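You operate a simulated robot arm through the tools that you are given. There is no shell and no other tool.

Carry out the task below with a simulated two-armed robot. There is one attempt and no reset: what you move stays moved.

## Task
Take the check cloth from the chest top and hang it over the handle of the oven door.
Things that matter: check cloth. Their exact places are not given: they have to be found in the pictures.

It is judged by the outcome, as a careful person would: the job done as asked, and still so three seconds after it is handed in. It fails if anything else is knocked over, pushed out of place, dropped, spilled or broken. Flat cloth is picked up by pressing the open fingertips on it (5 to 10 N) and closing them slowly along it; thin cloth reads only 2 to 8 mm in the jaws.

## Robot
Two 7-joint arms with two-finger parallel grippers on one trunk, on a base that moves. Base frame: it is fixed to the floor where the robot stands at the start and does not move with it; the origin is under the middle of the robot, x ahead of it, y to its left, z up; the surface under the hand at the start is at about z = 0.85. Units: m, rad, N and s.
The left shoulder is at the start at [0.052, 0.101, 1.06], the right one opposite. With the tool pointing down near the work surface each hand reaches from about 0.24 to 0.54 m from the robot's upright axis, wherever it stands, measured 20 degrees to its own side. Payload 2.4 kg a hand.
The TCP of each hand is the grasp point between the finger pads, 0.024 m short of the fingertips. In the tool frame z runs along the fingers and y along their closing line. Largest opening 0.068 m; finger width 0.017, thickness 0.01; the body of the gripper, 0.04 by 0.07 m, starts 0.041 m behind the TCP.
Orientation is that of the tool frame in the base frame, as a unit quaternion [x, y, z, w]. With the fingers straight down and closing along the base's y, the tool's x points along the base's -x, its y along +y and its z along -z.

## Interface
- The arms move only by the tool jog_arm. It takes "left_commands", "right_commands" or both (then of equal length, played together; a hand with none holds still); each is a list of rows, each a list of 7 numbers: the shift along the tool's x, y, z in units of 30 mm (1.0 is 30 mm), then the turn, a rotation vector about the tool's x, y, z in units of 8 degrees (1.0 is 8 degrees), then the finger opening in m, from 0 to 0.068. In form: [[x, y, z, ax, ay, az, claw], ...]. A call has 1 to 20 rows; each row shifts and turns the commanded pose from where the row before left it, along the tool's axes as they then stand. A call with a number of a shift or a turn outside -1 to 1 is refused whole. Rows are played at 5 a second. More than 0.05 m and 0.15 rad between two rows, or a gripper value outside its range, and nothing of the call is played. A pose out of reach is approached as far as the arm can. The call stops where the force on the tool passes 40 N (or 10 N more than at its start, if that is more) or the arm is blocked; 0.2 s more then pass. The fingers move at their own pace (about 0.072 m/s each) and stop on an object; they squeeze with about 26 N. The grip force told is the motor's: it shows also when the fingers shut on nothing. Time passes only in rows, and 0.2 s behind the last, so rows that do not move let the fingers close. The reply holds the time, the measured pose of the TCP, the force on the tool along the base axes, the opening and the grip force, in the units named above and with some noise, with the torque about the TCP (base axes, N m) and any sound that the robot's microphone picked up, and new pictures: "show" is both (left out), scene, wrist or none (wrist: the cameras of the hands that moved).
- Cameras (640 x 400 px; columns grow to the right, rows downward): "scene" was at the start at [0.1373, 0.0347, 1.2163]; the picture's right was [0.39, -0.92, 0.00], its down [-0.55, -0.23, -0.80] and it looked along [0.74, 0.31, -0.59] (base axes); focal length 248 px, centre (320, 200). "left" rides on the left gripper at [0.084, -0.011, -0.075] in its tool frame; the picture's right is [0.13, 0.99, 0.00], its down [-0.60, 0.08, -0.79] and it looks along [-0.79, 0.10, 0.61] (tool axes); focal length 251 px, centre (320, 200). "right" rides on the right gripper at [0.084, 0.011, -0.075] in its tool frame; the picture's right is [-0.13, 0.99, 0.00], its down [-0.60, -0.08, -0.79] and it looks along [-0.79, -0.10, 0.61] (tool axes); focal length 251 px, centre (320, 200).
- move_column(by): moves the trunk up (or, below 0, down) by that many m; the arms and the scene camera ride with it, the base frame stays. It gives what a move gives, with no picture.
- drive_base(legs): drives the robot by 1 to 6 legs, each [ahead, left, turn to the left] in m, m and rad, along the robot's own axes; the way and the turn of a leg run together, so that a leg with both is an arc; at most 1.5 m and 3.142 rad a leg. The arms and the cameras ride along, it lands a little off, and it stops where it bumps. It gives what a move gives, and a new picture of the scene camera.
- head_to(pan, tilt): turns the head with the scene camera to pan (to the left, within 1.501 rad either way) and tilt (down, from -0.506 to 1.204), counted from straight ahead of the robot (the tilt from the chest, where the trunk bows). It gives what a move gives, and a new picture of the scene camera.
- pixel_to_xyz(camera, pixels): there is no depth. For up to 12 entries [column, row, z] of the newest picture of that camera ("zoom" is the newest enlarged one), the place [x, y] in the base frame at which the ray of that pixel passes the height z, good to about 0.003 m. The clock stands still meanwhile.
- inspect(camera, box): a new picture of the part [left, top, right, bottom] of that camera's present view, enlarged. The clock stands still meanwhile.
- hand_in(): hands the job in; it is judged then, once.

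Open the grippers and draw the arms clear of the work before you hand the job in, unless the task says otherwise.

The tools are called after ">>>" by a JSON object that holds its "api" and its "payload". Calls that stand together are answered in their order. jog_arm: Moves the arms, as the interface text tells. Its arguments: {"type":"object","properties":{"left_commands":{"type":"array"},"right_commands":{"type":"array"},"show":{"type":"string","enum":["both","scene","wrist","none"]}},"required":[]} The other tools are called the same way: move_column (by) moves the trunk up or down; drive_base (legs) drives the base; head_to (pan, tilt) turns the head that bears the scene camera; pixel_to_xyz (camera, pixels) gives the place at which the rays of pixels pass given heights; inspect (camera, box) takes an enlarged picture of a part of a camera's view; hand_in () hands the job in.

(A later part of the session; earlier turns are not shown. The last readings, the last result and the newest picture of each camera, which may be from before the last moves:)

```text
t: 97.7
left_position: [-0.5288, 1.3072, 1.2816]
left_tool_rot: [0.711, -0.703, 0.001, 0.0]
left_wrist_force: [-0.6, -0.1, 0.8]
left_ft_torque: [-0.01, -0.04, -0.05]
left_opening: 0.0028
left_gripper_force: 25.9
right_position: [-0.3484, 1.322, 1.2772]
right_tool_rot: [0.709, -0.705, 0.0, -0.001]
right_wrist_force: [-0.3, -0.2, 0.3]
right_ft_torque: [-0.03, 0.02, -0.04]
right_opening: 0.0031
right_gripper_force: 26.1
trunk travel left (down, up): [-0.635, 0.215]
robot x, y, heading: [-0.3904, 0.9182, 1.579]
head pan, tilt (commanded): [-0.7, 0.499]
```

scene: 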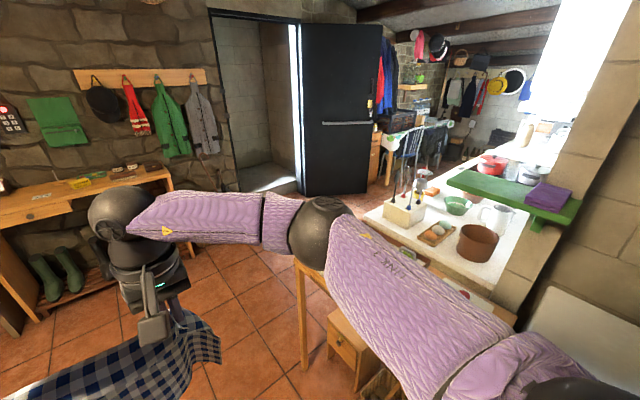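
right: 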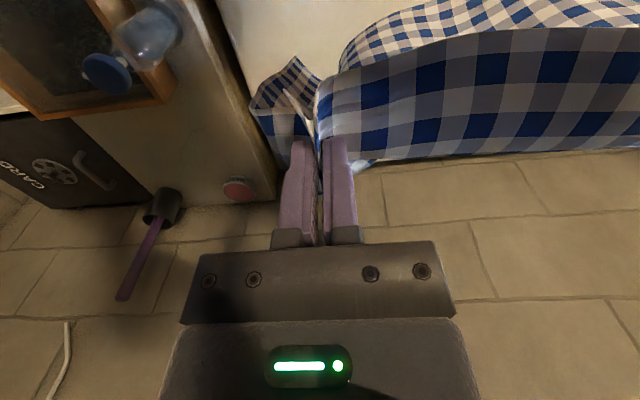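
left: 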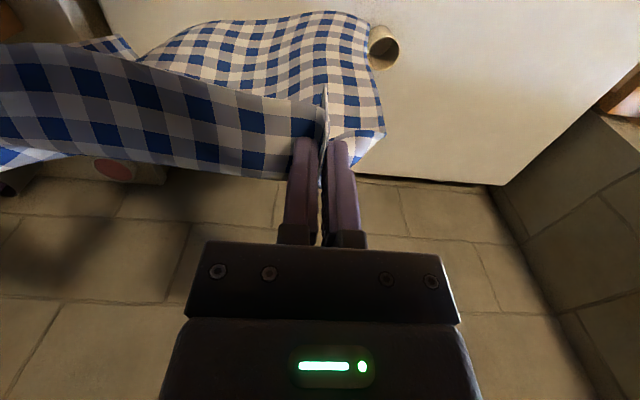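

The way into the second room lies between the bench and the black door. I'll measure: bench corner feet, door bottom (300,193)–(365,194), counter edge (365,215), (540,130), green shelf corners.

>>> {"api": "pixel_to_xyz", "payload": {"camera": "scene", "pixels": [[300, 193, 0.0], [366, 194, 0.0], [238, 190, 0.0], [388, 185, 0.0], [302, 368, 0.0], [372, 215, 0.9], [430, 180, 0.9], [520, 140, 0.9], [447, 182, 1.2], [555, 222, 1.2], [300, 262, 0.75], [330, 345, 0.4]]}}

>>> {"api": "inspect", "payload": {"camera": "scene", "box": [340, 80, 600, 300]}}

```text
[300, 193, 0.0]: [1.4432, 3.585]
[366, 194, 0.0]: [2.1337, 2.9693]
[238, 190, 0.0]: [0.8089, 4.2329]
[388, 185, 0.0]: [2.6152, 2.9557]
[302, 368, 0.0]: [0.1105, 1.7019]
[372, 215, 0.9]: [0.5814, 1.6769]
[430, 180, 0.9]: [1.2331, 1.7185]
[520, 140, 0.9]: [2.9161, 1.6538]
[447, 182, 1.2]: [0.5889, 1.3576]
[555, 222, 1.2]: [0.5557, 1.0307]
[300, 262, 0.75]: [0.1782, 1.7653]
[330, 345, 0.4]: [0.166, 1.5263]
```

```text
1.82 times, centred on (470, 190) of scene
```

zoom: 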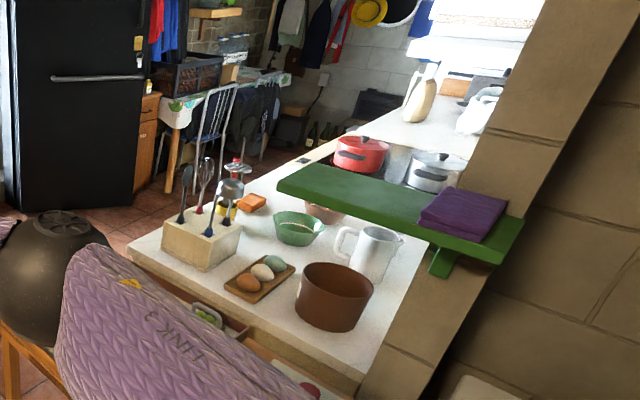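

The passage between counter edge (y ≈ 1.7) and black door (y ≈ 3.0) is about 1.25 m wide. I'll drive forward to y ≈ 2.35 and turn right to look into the second room.

>>> {"api": "drive_base", "payload": {"legs": [[1.45, 0, 0]]}}

>>> {"api": "head_to", "payload": {"pan": -1.3, "tilt": 0.6}}

```text
t: 104.8
left_position: [-0.5692, 2.739, 1.2815]
left_tool_rot: [0.72, -0.694, 0.001, -0.001]
left_wrist_force: [0.2, -1.1, -0.3]
left_ft_torque: [-0.04, -0.03, -0.03]
left_opening: 0.0023
left_gripper_force: 26.7
right_position: [-0.388, 2.7578, 1.2776]
right_tool_rot: [0.719, -0.695, 0.0, -0.002]
right_wrist_force: [-0.8, -0.4, -0.1]
right_ft_torque: [-0.02, 0.02, -0.05]
right_opening: 0.0032
right_gripper_force: 26.3
trunk travel left (down, up): [-0.635, 0.215]
robot x, y, heading: [-0.4218, 2.3521, 1.604]
head pan, tilt (commanded): [-0.7, 0.499]
```

scene: 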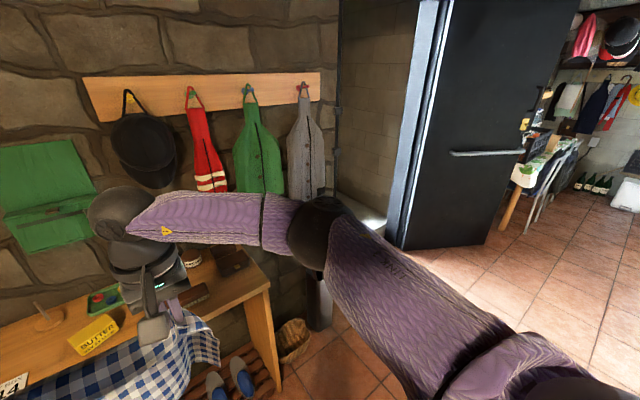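

```text
t: 105.8
left_position: [-0.5673, 2.7376, 1.2818]
left_tool_rot: [0.72, -0.694, 0.001, 0.0]
left_wrist_force: [0.3, -0.2, 0.6]
left_ft_torque: [-0.01, -0.05, -0.01]
left_opening: 0.0026
left_gripper_force: 26.2
right_position: [-0.387, 2.7569, 1.2785]
right_tool_rot: [0.719, -0.695, 0.0, -0.001]
right_wrist_force: [-1.0, -0.2, -0.7]
right_ft_torque: [0.01, 0.0, -0.04]
right_opening: 0.0029
right_gripper_force: 26.3
trunk travel left (down, up): [-0.635, 0.215]
robot x, y, heading: [-0.4173, 2.3537, 1.605]
head pan, tilt (commanded): [-1.3, 0.6]
```

scene: 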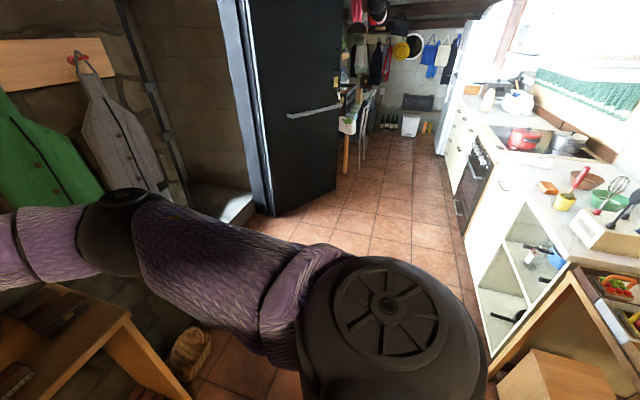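

The oven is visible below the hob at about (475,175), with knobs on top and a dark door. I'll zoom in on it and on the counter front.

>>> {"api": "inspect", "payload": {"camera": "scene", "box": [420, 110, 580, 260]}}

>>> {"api": "pixel_to_xyz", "payload": {"camera": "scene", "pixels": [[268, 214, 0.0], [342, 175, 0.0], [464, 235, 0.0], [462, 150, 0.9], [495, 158, 0.9], [570, 262, 0.85], [493, 352, 0.0], [440, 155, 0.0], [350, 175, 0.0], [575, 265, 0.75]]}}

```text
2.67 times, centred on (500, 185) of scene
```

zoom: 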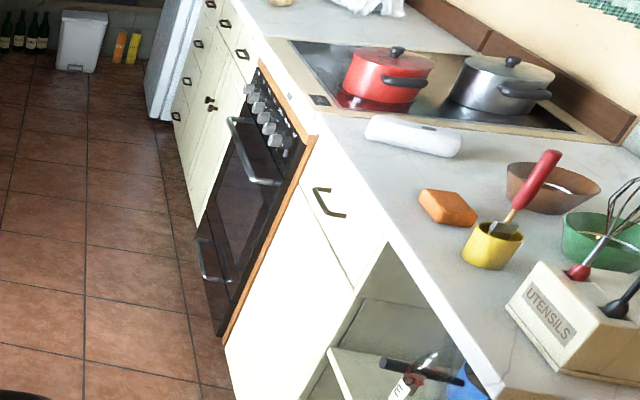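

```text
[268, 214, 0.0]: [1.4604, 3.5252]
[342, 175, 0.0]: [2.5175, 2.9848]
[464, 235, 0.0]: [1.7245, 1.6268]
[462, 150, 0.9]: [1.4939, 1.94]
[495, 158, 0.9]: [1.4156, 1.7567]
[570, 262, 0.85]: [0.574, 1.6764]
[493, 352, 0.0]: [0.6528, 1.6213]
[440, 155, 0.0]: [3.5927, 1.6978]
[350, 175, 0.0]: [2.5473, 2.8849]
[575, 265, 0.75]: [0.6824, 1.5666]
```

The oven stands at x ≈ 1.72–2.3 with its face at y ≈ 1.64; it has an upper door handle just below the knobs (zoom (250,150)) and a lower drawer handle. I'll turn right and drive along the aisle in steps.

>>> {"api": "drive_base", "payload": {"legs": [[0, 0, -1.605], [1.2, 0, 0]]}}

>>> {"api": "head_to", "payload": {"pan": -0.6, "tilt": 0.6}}

```text
t: 115.8
left_position: [1.1799, 2.5111, 1.2822]
left_tool_rot: [-0.007, 1.0, -0.001, 0.0]
left_wrist_force: [0.2, -0.6, -0.1]
left_ft_torque: [0.01, -0.01, 0.02]
left_opening: 0.0024
left_gripper_force: 25.9
right_position: [1.1956, 2.3296, 1.278]
right_tool_rot: [-0.005, 1.0, -0.001, 0.001]
right_wrist_force: [-0.1, 1.0, -0.8]
right_ft_torque: [0.01, 0.02, 0.05]
right_opening: 0.003
right_gripper_force: 25.9
trunk travel left (down, up): [-0.635, 0.215]
robot x, y, heading: [0.7927, 2.3704, 0.009]
head pan, tilt (commanded): [-1.3, 0.6]
```

scene: 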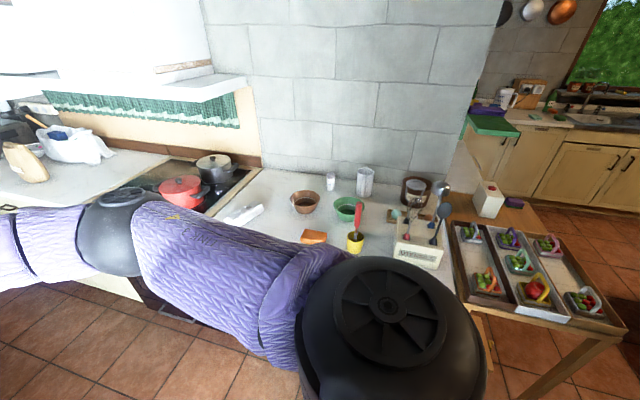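

```text
t: 116.9
left_position: [1.1787, 2.51, 1.2824]
left_tool_rot: [-0.007, 1.0, -0.002, 0.0]
left_wrist_force: [-0.1, 0.3, -0.4]
left_ft_torque: [0.01, 0.0, 0.07]
left_opening: 0.0028
left_gripper_force: 25.9
right_position: [1.1942, 2.3286, 1.2772]
right_tool_rot: [-0.005, 1.0, -0.002, 0.0]
right_wrist_force: [-0.3, 0.4, -0.2]
right_ft_torque: [0.01, 0.0, 0.03]
right_opening: 0.003
right_gripper_force: 25.8
trunk travel left (down, up): [-0.635, 0.215]
robot x, y, heading: [0.7931, 2.3723, 0.015]
head pan, tilt (commanded): [-0.6, 0.6]
```

scene: 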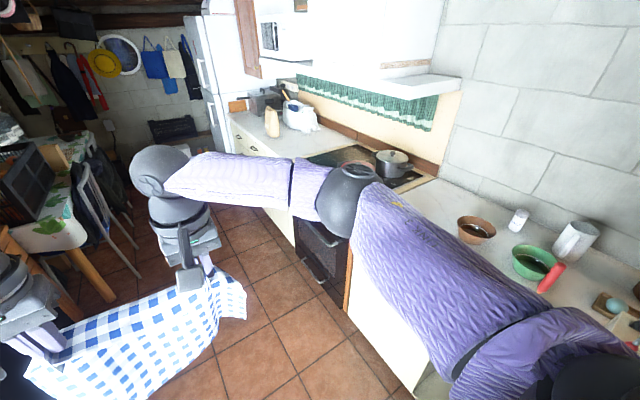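

A hood with a green frill hangs over the hob, so I must watch my arms there. I'll measure the oven and hood: oven near bottom corner (343,308), oven top corner (350,245), hood corner (460,88).

>>> {"api": "inspect", "payload": {"camera": "scene", "box": [220, 180, 420, 320]}}

>>> {"api": "pixel_to_xyz", "payload": {"camera": "scene", "pixels": [[343, 308, 0.0], [292, 247, 0.0], [415, 390, 0.0], [232, 118, 0.9], [460, 85, 1.6], [432, 130, 1.5], [80, 318, 0.0], [140, 250, 0.0], [20, 295, 0.0]]}}

```text
2.86 times, centred on (320, 250) of scene
```

zoom: 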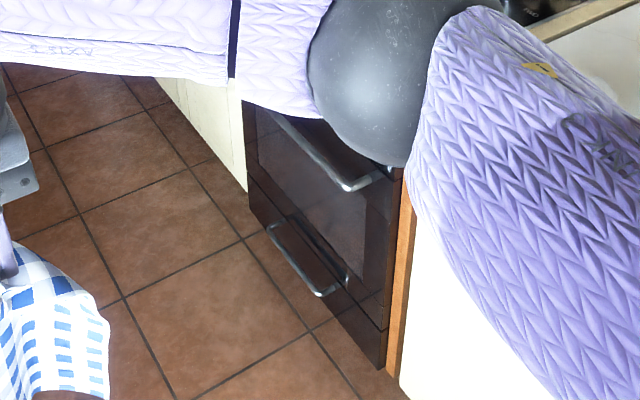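

```text
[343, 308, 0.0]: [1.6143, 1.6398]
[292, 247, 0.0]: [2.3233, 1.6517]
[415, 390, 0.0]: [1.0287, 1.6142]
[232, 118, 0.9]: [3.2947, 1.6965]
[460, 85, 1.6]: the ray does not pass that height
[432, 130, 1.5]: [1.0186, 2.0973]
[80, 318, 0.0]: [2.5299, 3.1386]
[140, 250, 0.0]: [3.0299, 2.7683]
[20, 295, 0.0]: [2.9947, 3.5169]
```

Cabinet fronts are at y ≈ 1.64 and the oven spans x ≈ 1.66–2.3. I'll drive on to x ≈ 1.97 and turn right to face it.

>>> {"api": "drive_base", "payload": {"legs": [[1.17, -0.02, 0], [0, 0, -1.58]]}}

>>> {"api": "head_to", "payload": {"pan": 0.0, "tilt": 0.8}}

```text
t: 126.7
left_position: [2.0902, 1.9558, 1.2805]
left_tool_rot: [0.714, 0.701, -0.001, -0.001]
left_wrist_force: [-0.1, -0.4, -0.1]
left_ft_torque: [0.02, -0.01, 0.05]
left_opening: 0.0027
left_gripper_force: 26.0
right_position: [1.9093, 1.9475, 1.2775]
right_tool_rot: [0.714, 0.7, -0.002, 0.0]
right_wrist_force: [0.6, -0.4, -0.2]
right_ft_torque: [0.01, -0.04, 0.04]
right_opening: 0.0032
right_gripper_force: 26.0
trunk travel left (down, up): [-0.635, 0.215]
robot x, y, heading: [1.9703, 2.3488, -1.593]
head pan, tilt (commanded): [-0.6, 0.6]
```

scene: 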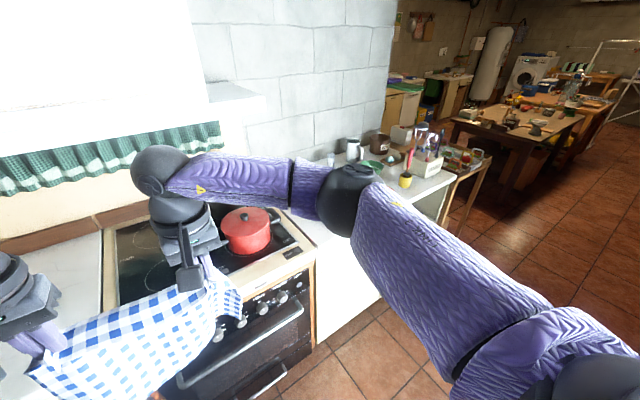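

```text
t: 127.7
left_position: [2.091, 1.9563, 1.2826]
left_tool_rot: [0.714, 0.7, -0.001, 0.0]
left_wrist_force: [-0.7, 0.7, 0.4]
left_ft_torque: [0.01, 0.01, 0.04]
left_opening: 0.0026
left_gripper_force: 26.4
right_position: [1.9106, 1.9486, 1.2792]
right_tool_rot: [0.715, 0.699, -0.001, 0.001]
right_wrist_force: [1.2, 0.0, 0.9]
right_ft_torque: [0.0, -0.03, 0.06]
right_opening: 0.0028
right_gripper_force: 25.8
trunk travel left (down, up): [-0.635, 0.215]
robot x, y, heading: [1.966, 2.3528, -1.597]
head pan, tilt (commanded): [0.0, 0.799]
```

scene: 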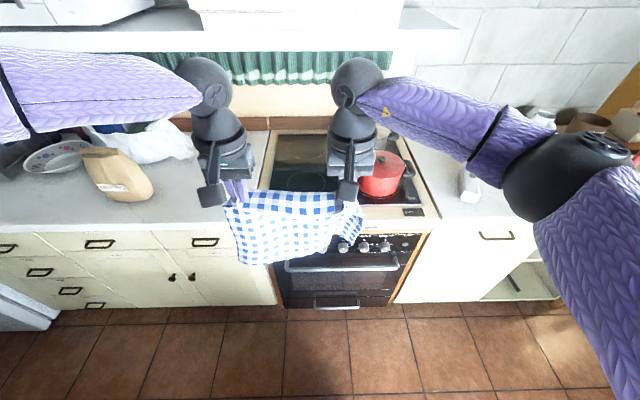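

I now face the oven: the door handle bar runs from about (285,268) to (398,264), below the knob row at y≈245. I'll zoom in to see it well.

>>> {"api": "inspect", "payload": {"camera": "scene", "box": [240, 190, 450, 320]}}

>>> {"api": "pixel_to_xyz", "payload": {"camera": "scene", "pixels": [[287, 308, 0.0], [392, 305, 0.0], [286, 270, 0.7], [398, 266, 0.7], [286, 270, 0.75], [398, 266, 0.75], [270, 230, 0.9], [440, 228, 0.9], [330, 310, 0.3], [375, 308, 0.0]]}}

```text
3.05 times, centred on (345, 255) of scene
```

zoom: 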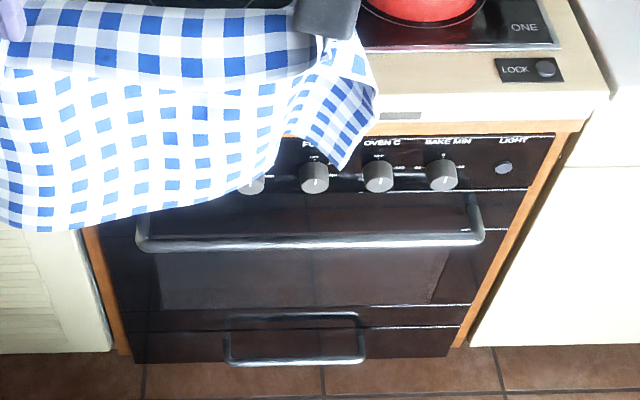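

```text
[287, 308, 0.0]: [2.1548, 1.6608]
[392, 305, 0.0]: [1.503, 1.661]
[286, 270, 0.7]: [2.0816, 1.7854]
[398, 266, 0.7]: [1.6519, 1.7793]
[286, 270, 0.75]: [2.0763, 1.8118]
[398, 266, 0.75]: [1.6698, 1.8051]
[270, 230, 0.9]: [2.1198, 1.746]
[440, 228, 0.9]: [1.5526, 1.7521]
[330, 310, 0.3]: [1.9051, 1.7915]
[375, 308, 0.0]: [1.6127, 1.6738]
```

The handle spans x ≈ 1.66–2.08 (centre ≈ 1.87), so I'll shift right about 0.10 m and square up. Then I'll lower the trunk in the free space in front of the oven for a second view to fix the handle's height.

>>> {"api": "drive_base", "payload": {"legs": [[0, -0.1, 0.024]]}}

>>> {"api": "move_column", "payload": {"by": -0.15}}

>>> {"api": "head_to", "payload": {"pan": 0.0, "tilt": 0.7}}

```text
t: 128.8
left_position: [1.9981, 1.9614, 1.2823]
left_tool_rot: [0.705, 0.709, -0.001, 0.0]
left_wrist_force: [-0.9, 0.2, -0.4]
left_ft_torque: [0.03, -0.02, 0.04]
left_opening: 0.0026
left_gripper_force: 25.4
right_position: [1.8186, 1.948, 1.2786]
right_tool_rot: [0.706, 0.708, -0.002, 0.0]
right_wrist_force: [-1.3, -0.1, 0.0]
right_ft_torque: [0.01, -0.03, 0.08]
right_opening: 0.0026
right_gripper_force: 26.0
trunk travel left (down, up): [-0.635, 0.215]
robot x, y, heading: [1.8665, 2.3476, -1.567]
head pan, tilt (commanded): [0.0, 0.799]
```

scene: 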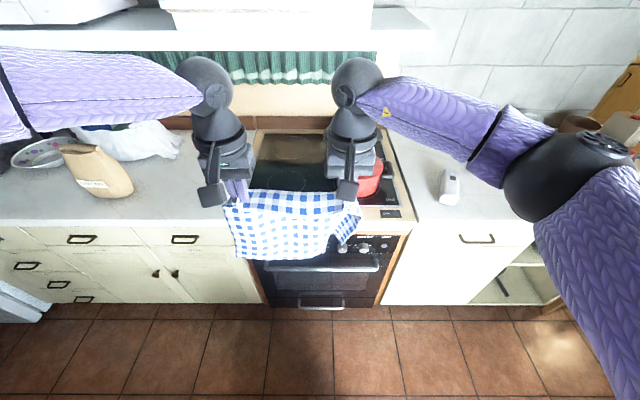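

```text
t: 130.6
left_position: [1.9995, 1.9606, 1.1328]
left_tool_rot: [0.705, 0.709, -0.001, -0.002]
left_wrist_force: [0.1, 0.0, 0.3]
left_ft_torque: [-0.01, 0.05, 0.01]
left_opening: 0.0026
left_gripper_force: 26.4
right_position: [1.8204, 1.9477, 1.1286]
right_tool_rot: [0.707, 0.708, -0.002, 0.0]
right_wrist_force: [-0.3, -0.7, -0.3]
right_ft_torque: [0.02, -0.05, 0.05]
right_opening: 0.003
right_gripper_force: 26.3
trunk travel left (down, up): [-0.485, 0.365]
robot x, y, heading: [1.8631, 2.3493, -1.566]
head pan, tilt (commanded): [0.0, 0.799]
```

```text
t: 131.2
left_position: [2.0009, 1.9604, 1.1317]
left_tool_rot: [0.705, 0.709, -0.001, 0.0]
left_wrist_force: [0.8, 0.5, 0.7]
left_ft_torque: [-0.01, 0.03, 0.03]
left_opening: 0.0027
left_gripper_force: 26.3
right_position: [1.8193, 1.9474, 1.1277]
right_tool_rot: [0.707, 0.708, -0.001, 0.0]
right_wrist_force: [0.3, 0.0, -0.4]
right_ft_torque: [0.02, -0.02, 0.01]
right_opening: 0.003
right_gripper_force: 26.0
trunk travel left (down, up): [-0.485, 0.365]
robot x, y, heading: [1.8667, 2.3541, -1.566]
head pan, tilt (commanded): [0.0, 0.7]
```

scene: 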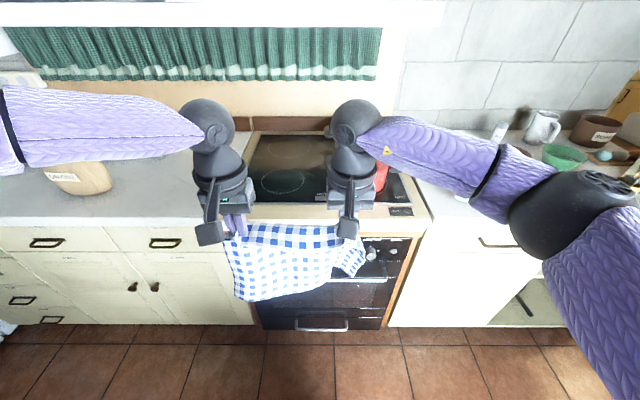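

The right end of the handle is at about (388,281) now. I'll zoom to read it precisely and triangulate with the previous view.

>>> {"api": "inspect", "payload": {"camera": "scene", "box": [240, 220, 440, 345]}}

```text
3.20 times, centred on (340, 282) of scene
```

zoom: 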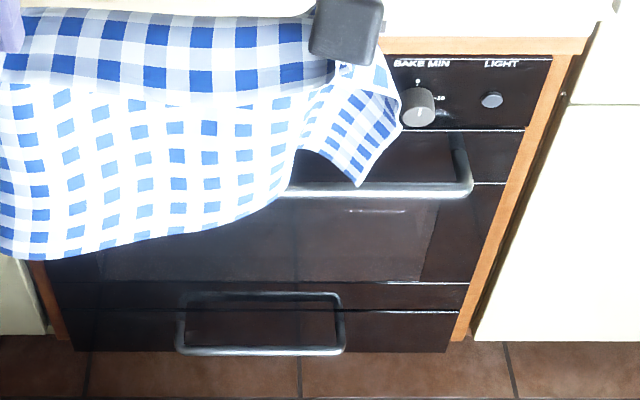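

I'll take rays at the handle's right end (bar centre at zoom (455,190)), its mount on the door (458,133), oven top trim, and the oven bottom.

>>> {"api": "pixel_to_xyz", "payload": {"camera": "zoom", "pixels": [[455, 190, 0.55], [455, 190, 0.65], [455, 190, 0.75], [458, 134, 0.65], [458, 134, 0.75], [445, 350, 0.0], [445, 350, 0.1], [590, 45, 0.85], [590, 45, 0.9], [525, 130, 0.75], [610, 8, 0.9]]}}

```text
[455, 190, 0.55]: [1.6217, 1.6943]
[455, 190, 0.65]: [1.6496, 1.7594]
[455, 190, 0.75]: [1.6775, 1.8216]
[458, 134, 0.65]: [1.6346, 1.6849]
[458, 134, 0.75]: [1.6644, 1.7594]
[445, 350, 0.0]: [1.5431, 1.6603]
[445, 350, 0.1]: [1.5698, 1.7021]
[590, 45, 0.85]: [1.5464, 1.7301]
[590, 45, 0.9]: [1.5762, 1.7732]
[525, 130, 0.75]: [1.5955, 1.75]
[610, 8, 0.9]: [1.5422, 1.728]
```

The two views give roughly z ≈ 0.55–0.6, y ≈ 1.72, but the baseline is short. I'll lower the trunk another 0.2 m (still free air in front of the oven) for a better baseline, and look with the wrist cameras as well.

>>> {"api": "move_column", "payload": {"by": -0.2}}

>>> {"api": "head_to", "payload": {"pan": 0.0, "tilt": 0.6}}

>>> {"api": "jog_arm", "payload": {"left_commands": [[0, 0, 0, 0, 0, 0, 0.0]], "right_commands": [[0, 0, 0, 0, 0, 0, 0.0]], "show": "wrist"}}

```text
t: 133.4
left_position: [2.0014, 1.9609, 0.9323]
left_tool_rot: [0.705, 0.709, 0.0, 0.0]
left_wrist_force: [0.2, -0.5, 0.2]
left_ft_torque: [-0.02, -0.02, -0.01]
left_opening: 0.0025
left_gripper_force: 25.7
right_position: [1.8196, 1.9482, 0.9279]
right_tool_rot: [0.706, 0.708, -0.002, 0.0]
right_wrist_force: [-0.5, 0.5, 0.6]
right_ft_torque: [0.0, -0.03, 0.04]
right_opening: 0.0031
right_gripper_force: 26.0
trunk travel left (down, up): [-0.285, 0.564]
robot x, y, heading: [1.8623, 2.3482, -1.572]
head pan, tilt (commanded): [0.0, 0.7]
```

```text
t: 134.1
left_position: [2.0008, 1.9618, 0.9318]
left_tool_rot: [0.706, 0.708, -0.001, -0.001]
left_wrist_force: [-0.4, -0.3, 0.7]
left_ft_torque: [-0.04, 0.02, 0.05]
left_opening: 0.0026
left_gripper_force: 25.9
right_position: [1.8204, 1.9485, 0.9271]
right_tool_rot: [0.706, 0.708, -0.001, 0.0]
right_wrist_force: [0.5, -0.4, 1.4]
right_ft_torque: [0.01, -0.03, 0.02]
right_opening: 0.0031
right_gripper_force: 26.4
trunk travel left (down, up): [-0.285, 0.564]
robot x, y, heading: [1.8637, 2.3487, -1.567]
head pan, tilt (commanded): [0.0, 0.6]
```

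scene: 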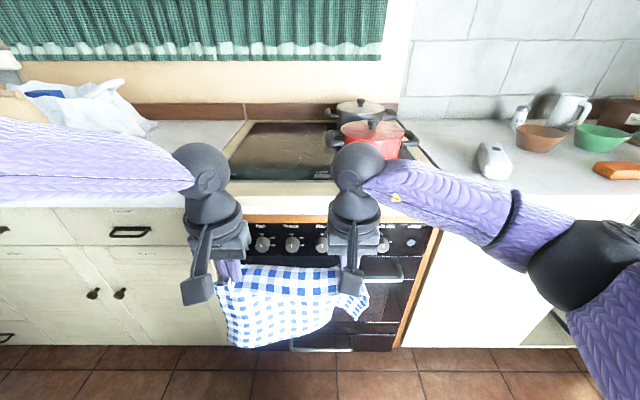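

```text
t: 134.5
left_position: [1.9994, 1.9599, 0.9322]
left_tool_rot: [0.705, 0.709, 0.0, -0.001]
left_wrist_force: [-0.9, -0.1, 0.3]
left_ft_torque: [0.02, 0.03, 0.0]
left_opening: 0.0027
left_gripper_force: 26.2
right_position: [1.8199, 1.9479, 0.9278]
right_tool_rot: [0.707, 0.707, -0.001, -0.001]
right_wrist_force: [0.4, 0.0, -0.1]
right_ft_torque: [0.02, -0.02, 0.03]
right_opening: 0.0031
right_gripper_force: 25.9
trunk travel left (down, up): [-0.285, 0.564]
robot x, y, heading: [1.8668, 2.3518, -1.571]
head pan, tilt (commanded): [0.0, 0.6]
```

right: 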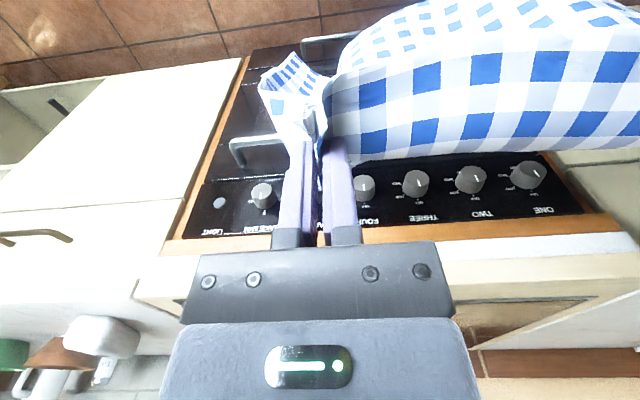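
left: 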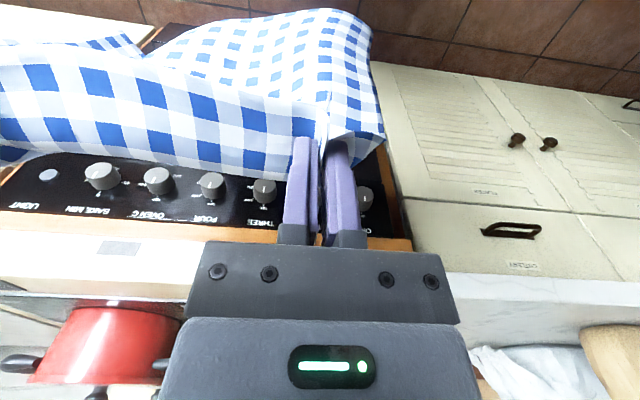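

The right wrist camera shows the handle's end bend at about (238,150). I'll zoom both the scene and right views to read the bar's pixels.

>>> {"api": "inspect", "payload": {"camera": "scene", "box": [220, 180, 440, 360]}}

>>> {"api": "pixel_to_xyz", "payload": {"camera": "zoom", "pixels": [[510, 228, 0.6], [510, 228, 0.7], [510, 228, 0.8]]}}

>>> {"api": "inspect", "payload": {"camera": "right", "box": [160, 20, 360, 260]}}

```text
2.22 times, centred on (330, 270) of scene
```

zoom: 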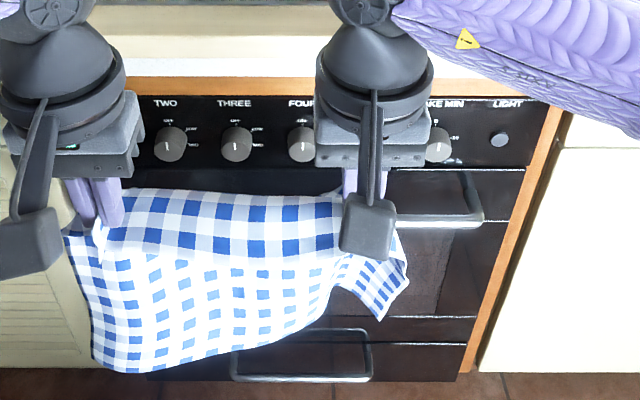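

```text
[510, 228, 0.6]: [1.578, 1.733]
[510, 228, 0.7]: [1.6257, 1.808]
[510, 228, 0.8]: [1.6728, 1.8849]
```

```text
1.67 times, centred on (260, 140) of right
```

zoom: 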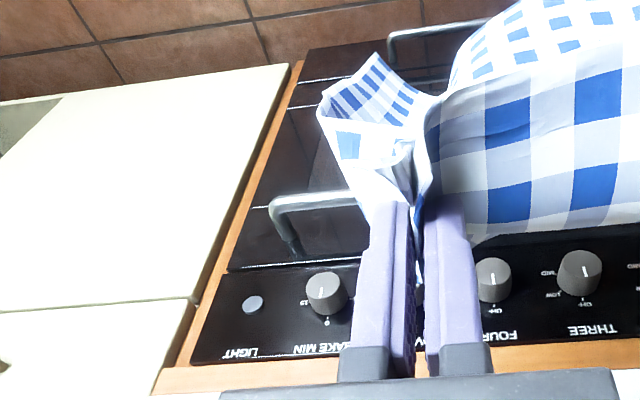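

Bar in the scene view: right end near scene pixel (397.6,279); in the right wrist zoom: bar at (320,201), mount foot on door at (293,247). Getting rays for both.

>>> {"api": "pixel_to_xyz", "payload": {"camera": "zoom", "pixels": [[320, 201, 0.5], [320, 201, 0.6], [320, 201, 0.7], [275, 206, 0.5], [275, 206, 0.6], [275, 206, 0.7], [293, 248, 0.6], [293, 248, 0.7], [293, 248, 0.75]]}}

>>> {"api": "pixel_to_xyz", "payload": {"camera": "scene", "pixels": [[399, 279, 0.5], [399, 279, 0.6], [399, 279, 0.7], [399, 279, 0.75], [393, 258, 0.7], [393, 258, 0.75], [391, 322, 0.1], [391, 350, 0.0], [391, 350, 0.1], [425, 218, 0.85]]}}

```text
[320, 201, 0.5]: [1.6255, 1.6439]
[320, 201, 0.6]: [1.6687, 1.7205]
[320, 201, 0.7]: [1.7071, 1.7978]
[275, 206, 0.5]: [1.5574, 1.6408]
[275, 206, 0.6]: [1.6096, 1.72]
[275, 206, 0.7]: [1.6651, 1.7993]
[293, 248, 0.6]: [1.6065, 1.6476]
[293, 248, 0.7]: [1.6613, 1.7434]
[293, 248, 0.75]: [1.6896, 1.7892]
```

```text
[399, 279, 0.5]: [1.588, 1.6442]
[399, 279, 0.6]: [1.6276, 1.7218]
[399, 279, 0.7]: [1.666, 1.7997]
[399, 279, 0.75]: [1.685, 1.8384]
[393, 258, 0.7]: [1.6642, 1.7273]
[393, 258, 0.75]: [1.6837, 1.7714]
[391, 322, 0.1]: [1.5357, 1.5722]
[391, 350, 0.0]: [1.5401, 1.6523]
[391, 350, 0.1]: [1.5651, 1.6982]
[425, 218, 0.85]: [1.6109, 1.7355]
```

The wrist and head rays are almost parallel, so depth is still loose (z ≈ 0.6, y ≈ 1.73). I'll lower the trunk another 0.13 m to get a flatter ray at the handle.

>>> {"api": "move_column", "payload": {"by": -0.13}}

>>> {"api": "head_to", "payload": {"pan": -0.15, "tilt": 0.5}}

>>> {"api": "inspect", "payload": {"camera": "scene", "box": [240, 190, 440, 360]}}

>>> {"api": "inspect", "payload": {"camera": "right", "box": [160, 80, 360, 260]}}

```text
t: 136.1
left_position: [2.0004, 1.9611, 0.8026]
left_tool_rot: [0.706, 0.708, -0.002, -0.001]
left_wrist_force: [-1.1, 0.7, 0.0]
left_ft_torque: [0.0, 0.03, 0.04]
left_opening: 0.0026
left_gripper_force: 25.9
right_position: [1.8197, 1.9484, 0.7979]
right_tool_rot: [0.706, 0.708, -0.002, 0.0]
right_wrist_force: [0.2, 0.7, 0.5]
right_ft_torque: [0.0, -0.01, 0.02]
right_opening: 0.0031
right_gripper_force: 26.4
trunk travel left (down, up): [-0.155, 0.695]
robot x, y, heading: [1.862, 2.3464, -1.564]
head pan, tilt (commanded): [0.0, 0.6]
```

```text
t: 136.8
left_position: [2.0004, 1.9602, 0.802]
left_tool_rot: [0.705, 0.709, -0.001, -0.001]
left_wrist_force: [0.1, 0.0, -0.5]
left_ft_torque: [-0.01, -0.02, 0.01]
left_opening: 0.0029
left_gripper_force: 25.8
right_position: [1.8194, 1.9481, 0.7985]
right_tool_rot: [0.707, 0.707, -0.002, 0.0]
right_wrist_force: [1.0, -0.6, 0.4]
right_ft_torque: [0.03, -0.03, 0.02]
right_opening: 0.0029
right_gripper_force: 26.0
trunk travel left (down, up): [-0.155, 0.695]
robot x, y, heading: [1.8649, 2.3523, -1.566]
head pan, tilt (commanded): [-0.15, 0.499]
```

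scene: 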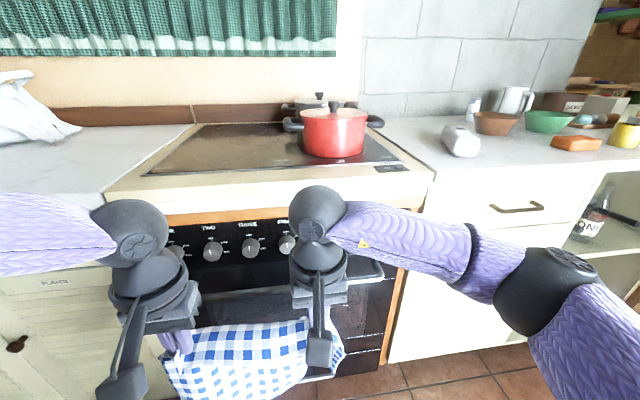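

```text
2.35 times, centred on (340, 275) of scene
```

zoom: 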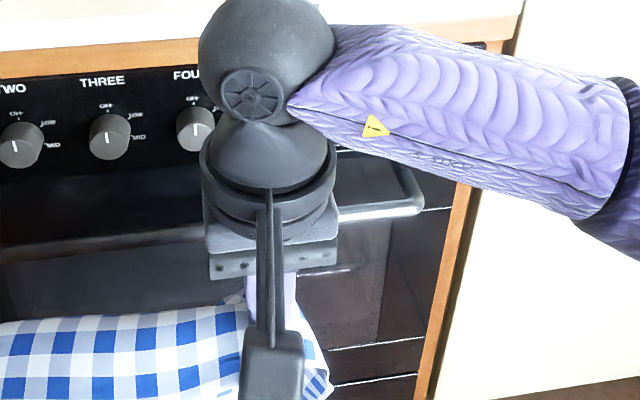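

```text
2.22 times, centred on (260, 170) of right
```

zoom: 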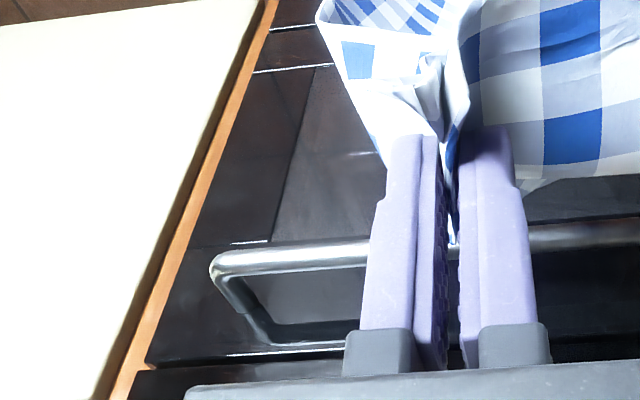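

Now the bar is clear in the right wrist zoom: centre line from (250,260) to (600,236). I'll take rays for it and the matching scene rays at the bar's end (374,279.5).

>>> {"api": "pixel_to_xyz", "payload": {"camera": "zoom", "pixels": [[300, 257, 0.5], [300, 257, 0.6], [300, 257, 0.7], [600, 236, 0.5], [600, 236, 0.6], [600, 236, 0.7], [213, 268, 0.6], [213, 268, 0.7], [245, 348, 0.6], [245, 348, 0.7], [250, 342, 0.75]]}}

>>> {"api": "pixel_to_xyz", "payload": {"camera": "scene", "pixels": [[374, 279.5, 0.5], [374, 279.5, 0.6], [374, 279.5, 0.7], [383, 278, 0.6], [383, 278, 0.7], [420, 190, 0.85], [420, 190, 0.9]]}}

```text
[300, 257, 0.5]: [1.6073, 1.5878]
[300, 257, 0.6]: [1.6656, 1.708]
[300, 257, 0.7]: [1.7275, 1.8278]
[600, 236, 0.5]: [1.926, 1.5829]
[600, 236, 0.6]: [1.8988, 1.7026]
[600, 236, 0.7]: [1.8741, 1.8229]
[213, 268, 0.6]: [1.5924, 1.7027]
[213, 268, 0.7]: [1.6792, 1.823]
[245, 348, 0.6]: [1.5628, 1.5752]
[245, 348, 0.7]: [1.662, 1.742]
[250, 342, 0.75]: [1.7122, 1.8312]
```

```text
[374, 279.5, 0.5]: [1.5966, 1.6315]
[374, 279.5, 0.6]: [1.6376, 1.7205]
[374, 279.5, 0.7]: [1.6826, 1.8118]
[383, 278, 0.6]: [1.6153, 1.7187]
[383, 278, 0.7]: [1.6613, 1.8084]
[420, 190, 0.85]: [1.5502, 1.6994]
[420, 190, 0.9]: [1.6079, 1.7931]
```

Combining all rays, the bar is at about z ≈ 0.632, y ≈ 1.745, spanning x ≈ 1.62–2.09. Before draping I need the knobs and counter lip positions, so I'll raise the trunk again and use both wrist cameras as a stereo pair.

>>> {"api": "move_column", "payload": {"by": 0.15}}

>>> {"api": "jog_arm", "payload": {"left_commands": [[0, 0, 0, 0, 0, 0, 0.0]], "right_commands": [[0, 0, 0, 0, 0, 0, 0.0]], "show": "both"}}

```text
t: 138.5
left_position: [2.0011, 1.9607, 0.9513]
left_tool_rot: [0.705, 0.709, 0.0, -0.001]
left_wrist_force: [0.0, -0.2, -0.9]
left_ft_torque: [0.0, 0.0, 0.05]
left_opening: 0.0025
left_gripper_force: 26.4
right_position: [1.8199, 1.9485, 0.9475]
right_tool_rot: [0.706, 0.708, 0.0, 0.0]
right_wrist_force: [0.5, -0.1, 0.4]
right_ft_torque: [0.01, -0.04, 0.0]
right_opening: 0.0031
right_gripper_force: 25.9
trunk travel left (down, up): [-0.305, 0.545]
robot x, y, heading: [1.8621, 2.352, -1.565]
head pan, tilt (commanded): [-0.15, 0.499]
```

```text
t: 138.9
left_position: [2.0004, 1.9617, 0.9521]
left_tool_rot: [0.705, 0.709, 0.0, -0.001]
left_wrist_force: [0.1, 1.0, -0.2]
left_ft_torque: [-0.03, 0.0, 0.07]
left_opening: 0.0024
left_gripper_force: 25.7
right_position: [1.8213, 1.949, 0.9462]
right_tool_rot: [0.707, 0.707, -0.002, 0.0]
right_wrist_force: [0.8, -0.1, 1.3]
right_ft_torque: [-0.01, -0.01, 0.05]
right_opening: 0.0035
right_gripper_force: 25.9
trunk travel left (down, up): [-0.305, 0.545]
robot x, y, heading: [1.8675, 2.3471, -1.567]
head pan, tilt (commanded): [-0.15, 0.499]
```

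scene: 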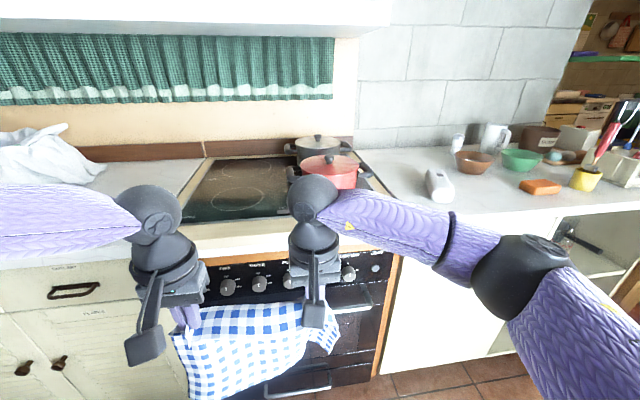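
right: 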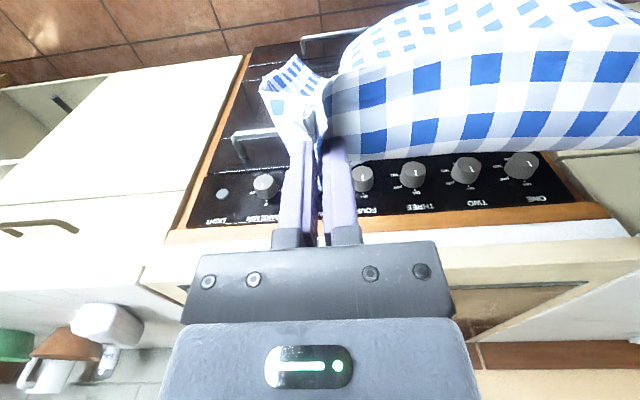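
left: 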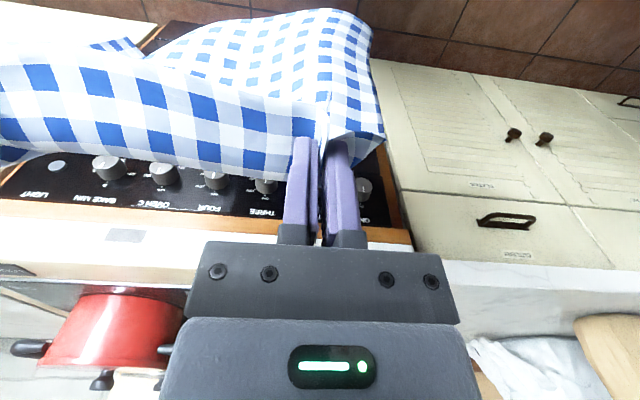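

I'll get stereo rays for the knobs: LIGHT (right (222,194), left (57,165)), BAKE MIN (265,186)/(105,168), FOUR (362,178)/(214,180), ONE (518,166)/(363,190).

>>> {"api": "pixel_to_xyz", "payload": {"camera": "right", "pixels": [[222, 194, 0.7], [222, 194, 0.8], [265, 186, 0.7], [265, 186, 0.8], [362, 178, 0.7], [362, 178, 0.8], [518, 166, 0.7], [518, 166, 0.8], [240, 135, 0.632], [285, 130, 0.632], [540, 228, 0.88], [540, 240, 0.88]]}}

>>> {"api": "pixel_to_xyz", "payload": {"camera": "left", "pixels": [[57, 165, 0.7], [57, 165, 0.8], [105, 168, 0.7], [105, 168, 0.8], [214, 180, 0.7], [214, 180, 0.8], [363, 190, 0.7], [363, 190, 0.8], [100, 218, 0.85], [100, 265, 0.88]]}}

```text
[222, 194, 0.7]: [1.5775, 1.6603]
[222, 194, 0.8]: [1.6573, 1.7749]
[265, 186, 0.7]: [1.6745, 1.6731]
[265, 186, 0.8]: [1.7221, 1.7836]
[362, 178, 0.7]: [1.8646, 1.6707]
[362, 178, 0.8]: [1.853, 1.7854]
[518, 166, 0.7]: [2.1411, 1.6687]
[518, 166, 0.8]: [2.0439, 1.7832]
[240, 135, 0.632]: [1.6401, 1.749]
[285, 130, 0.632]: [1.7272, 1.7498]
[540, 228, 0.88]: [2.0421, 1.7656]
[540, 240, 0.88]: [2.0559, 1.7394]
```

```text
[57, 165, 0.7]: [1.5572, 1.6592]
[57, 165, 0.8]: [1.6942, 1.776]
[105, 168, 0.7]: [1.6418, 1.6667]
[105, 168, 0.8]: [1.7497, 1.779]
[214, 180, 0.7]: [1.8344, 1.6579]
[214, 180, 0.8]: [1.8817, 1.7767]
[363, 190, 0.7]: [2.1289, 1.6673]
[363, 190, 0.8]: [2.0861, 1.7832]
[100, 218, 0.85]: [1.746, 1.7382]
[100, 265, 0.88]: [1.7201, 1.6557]
```

Stereo puts the knob faces at about y 1.73, z 0.75, the panel near y 1.70, and the counter lip at y ≈ 1.74–1.76. I need these more exactly, so I'll zoom the scene view now and again from a higher trunk position.

>>> {"api": "inspect", "payload": {"camera": "scene", "box": [320, 170, 440, 330]}}

>>> {"api": "inspect", "payload": {"camera": "scene", "box": [130, 200, 330, 330]}}

```text
2.50 times, centred on (380, 250) of scene
```

zoom: 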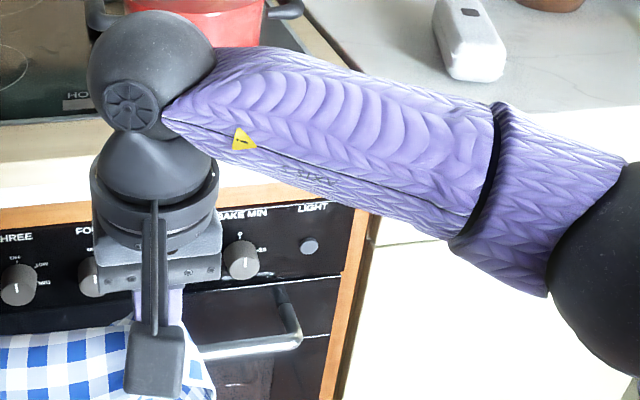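

```text
3.08 times, centred on (230, 265) of scene
```

zoom: 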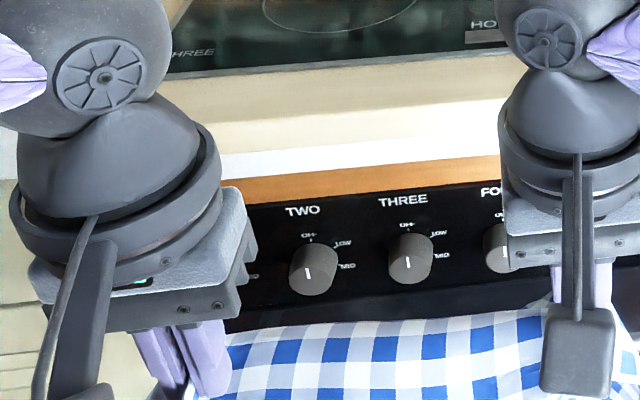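

Between the hands (zoom column 350) I see the lip's top edge at row 141, its bottom edge at row 181, and the wood bottom at row 197; knob THREE's face at (412,262). Getting those rays now.

>>> {"api": "pixel_to_xyz", "payload": {"camera": "zoom", "pixels": [[350, 141, 0.85], [350, 141, 0.95], [350, 181, 0.8], [350, 181, 0.9], [350, 199, 0.8], [350, 199, 0.9], [412, 262, 0.7], [412, 262, 0.8], [403, 200, 0.75], [403, 200, 0.85]]}}

>>> {"api": "move_column", "payload": {"by": 0.3}}

>>> {"api": "head_to", "payload": {"pan": -0.15, "tilt": 0.8}}

>>> {"api": "inspect", "payload": {"camera": "scene", "box": [130, 180, 390, 340]}}

```text
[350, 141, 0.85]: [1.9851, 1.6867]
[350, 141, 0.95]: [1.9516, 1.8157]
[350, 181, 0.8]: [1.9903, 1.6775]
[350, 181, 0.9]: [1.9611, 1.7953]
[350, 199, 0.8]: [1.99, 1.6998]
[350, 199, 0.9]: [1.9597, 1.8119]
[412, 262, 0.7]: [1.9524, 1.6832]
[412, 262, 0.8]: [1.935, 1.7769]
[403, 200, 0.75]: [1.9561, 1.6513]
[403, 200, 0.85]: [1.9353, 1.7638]
```

```text
t: 141.9
left_position: [2.0013, 1.9611, 1.2512]
left_tool_rot: [0.706, 0.708, -0.001, 0.0]
left_wrist_force: [0.7, -0.2, 0.5]
left_ft_torque: [0.02, 0.0, 0.02]
left_opening: 0.0024
left_gripper_force: 25.9
right_position: [1.8209, 1.9476, 1.2476]
right_tool_rot: [0.707, 0.708, -0.001, 0.0]
right_wrist_force: [0.6, 0.2, 0.0]
right_ft_torque: [-0.01, 0.01, 0.04]
right_opening: 0.0031
right_gripper_force: 25.8
trunk travel left (down, up): [-0.605, 0.245]
robot x, y, heading: [1.8621, 2.3519, -1.564]
head pan, tilt (commanded): [-0.15, 0.499]
```

```text
t: 142.7
left_position: [2.0001, 1.9614, 1.2519]
left_tool_rot: [0.705, 0.709, 0.0, 0.0]
left_wrist_force: [0.1, -1.1, -0.2]
left_ft_torque: [-0.01, 0.01, 0.02]
left_opening: 0.0029
left_gripper_force: 26.1
right_position: [1.8194, 1.9484, 1.2489]
right_tool_rot: [0.706, 0.708, -0.001, 0.0]
right_wrist_force: [-0.2, -0.4, 0.0]
right_ft_torque: [0.0, -0.02, 0.04]
right_opening: 0.0029
right_gripper_force: 25.5
trunk travel left (down, up): [-0.605, 0.245]
robot x, y, heading: [1.8596, 2.353, -1.565]
head pan, tilt (commanded): [-0.15, 0.799]
```

scene: 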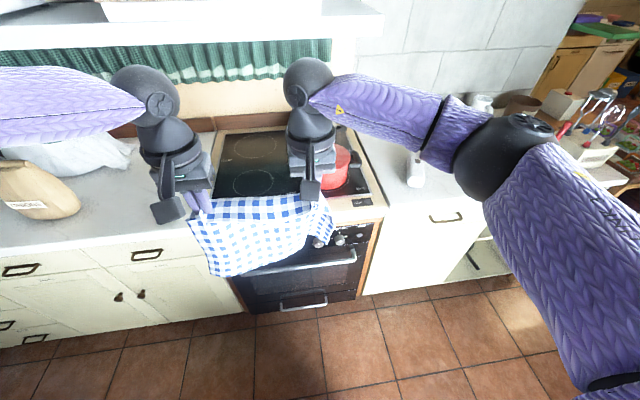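

```text
2.46 times, centred on (260, 260) of scene
```

zoom: 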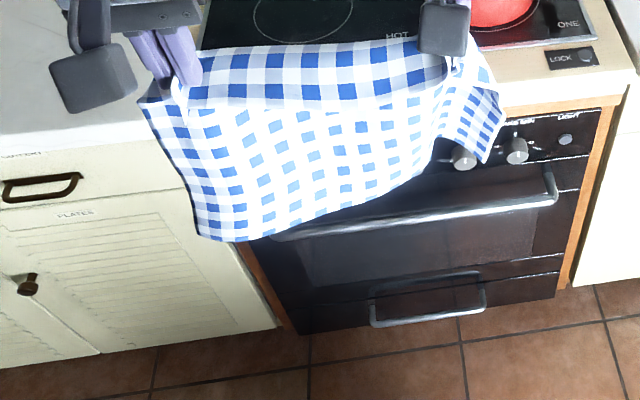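

I'll zoom tighter on the lip right of the cloth, with the LOCK label and the handle's right end, for matching edges.

>>> {"api": "inspect", "payload": {"camera": "scene", "box": [320, 180, 400, 280]}}

```text
4.00 times, centred on (360, 230) of scene
```

zoom: 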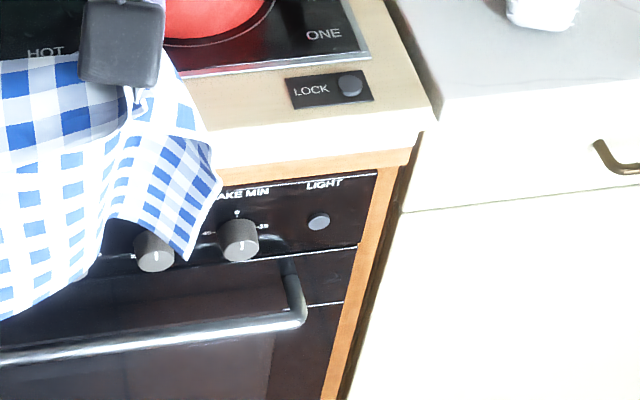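

Reading this view: lip top edge (300,127), lip bottom (300,158), wood bottom (300,175), LIGHT button (318,221), BAKE MIN face (240,240), bar centre (250,331).

>>> {"api": "pixel_to_xyz", "payload": {"camera": "zoom", "pixels": [[300, 127, 0.85], [300, 127, 0.95], [300, 158, 0.8], [300, 158, 0.9], [300, 175, 0.8], [300, 175, 0.9], [318, 221, 0.7], [318, 221, 0.8], [240, 240, 0.7], [240, 240, 0.8], [250, 331, 0.6], [250, 331, 0.7]]}}

```text
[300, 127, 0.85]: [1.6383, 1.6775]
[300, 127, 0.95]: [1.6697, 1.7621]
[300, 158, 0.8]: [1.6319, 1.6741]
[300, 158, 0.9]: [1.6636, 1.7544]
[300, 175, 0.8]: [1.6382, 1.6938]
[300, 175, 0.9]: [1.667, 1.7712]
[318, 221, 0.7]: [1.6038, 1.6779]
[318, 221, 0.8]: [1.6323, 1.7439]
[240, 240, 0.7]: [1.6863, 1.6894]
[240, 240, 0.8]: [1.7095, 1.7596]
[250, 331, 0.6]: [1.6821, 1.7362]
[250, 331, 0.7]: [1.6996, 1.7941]
```

Intersecting the rays gives: lip front y ≈ 1.68 (top z ≈ 0.84), panel y ≈ 1.70, knob faces y ≈ 1.722 at z 0.73–0.765, bar centre y ≈ 1.75, z ≈ 0.64. So the cloth can slide down along the panel behind the bar. I'll check where the hood frill and the cloth's lower edge are.

>>> {"api": "pixel_to_xyz", "payload": {"camera": "scene", "pixels": [[200, 82, 1.2], [200, 82, 1.35], [200, 82, 1.5], [200, 40, 1.4], [200, 40, 1.5], [211, 275, 0.97], [240, 272, 0.97], [280, 256, 0.97], [305, 240, 0.97], [328, 243, 1.05], [370, 18, 1.5], [370, 18, 1.6]]}}

>>> {"api": "inspect", "payload": {"camera": "scene", "box": [150, 160, 350, 290]}}

```text
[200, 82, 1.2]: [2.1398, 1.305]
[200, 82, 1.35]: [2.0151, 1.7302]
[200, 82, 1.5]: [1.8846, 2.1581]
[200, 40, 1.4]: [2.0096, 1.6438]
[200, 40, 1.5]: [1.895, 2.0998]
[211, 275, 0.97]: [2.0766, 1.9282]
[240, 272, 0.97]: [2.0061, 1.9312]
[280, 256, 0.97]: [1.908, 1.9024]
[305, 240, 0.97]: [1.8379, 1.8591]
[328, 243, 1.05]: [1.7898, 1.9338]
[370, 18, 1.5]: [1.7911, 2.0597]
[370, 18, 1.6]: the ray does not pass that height
```

```text
3.08 times, centred on (250, 225) of scene
```

zoom: 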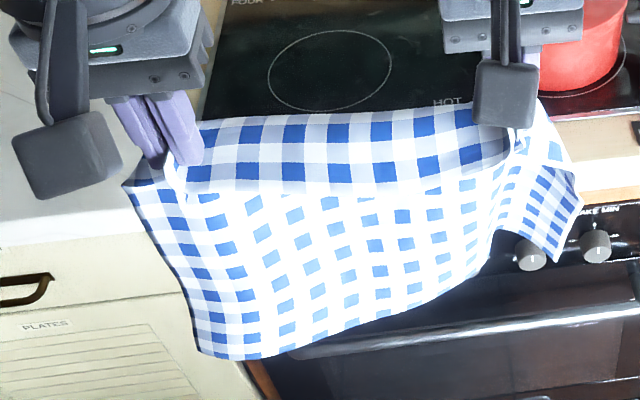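

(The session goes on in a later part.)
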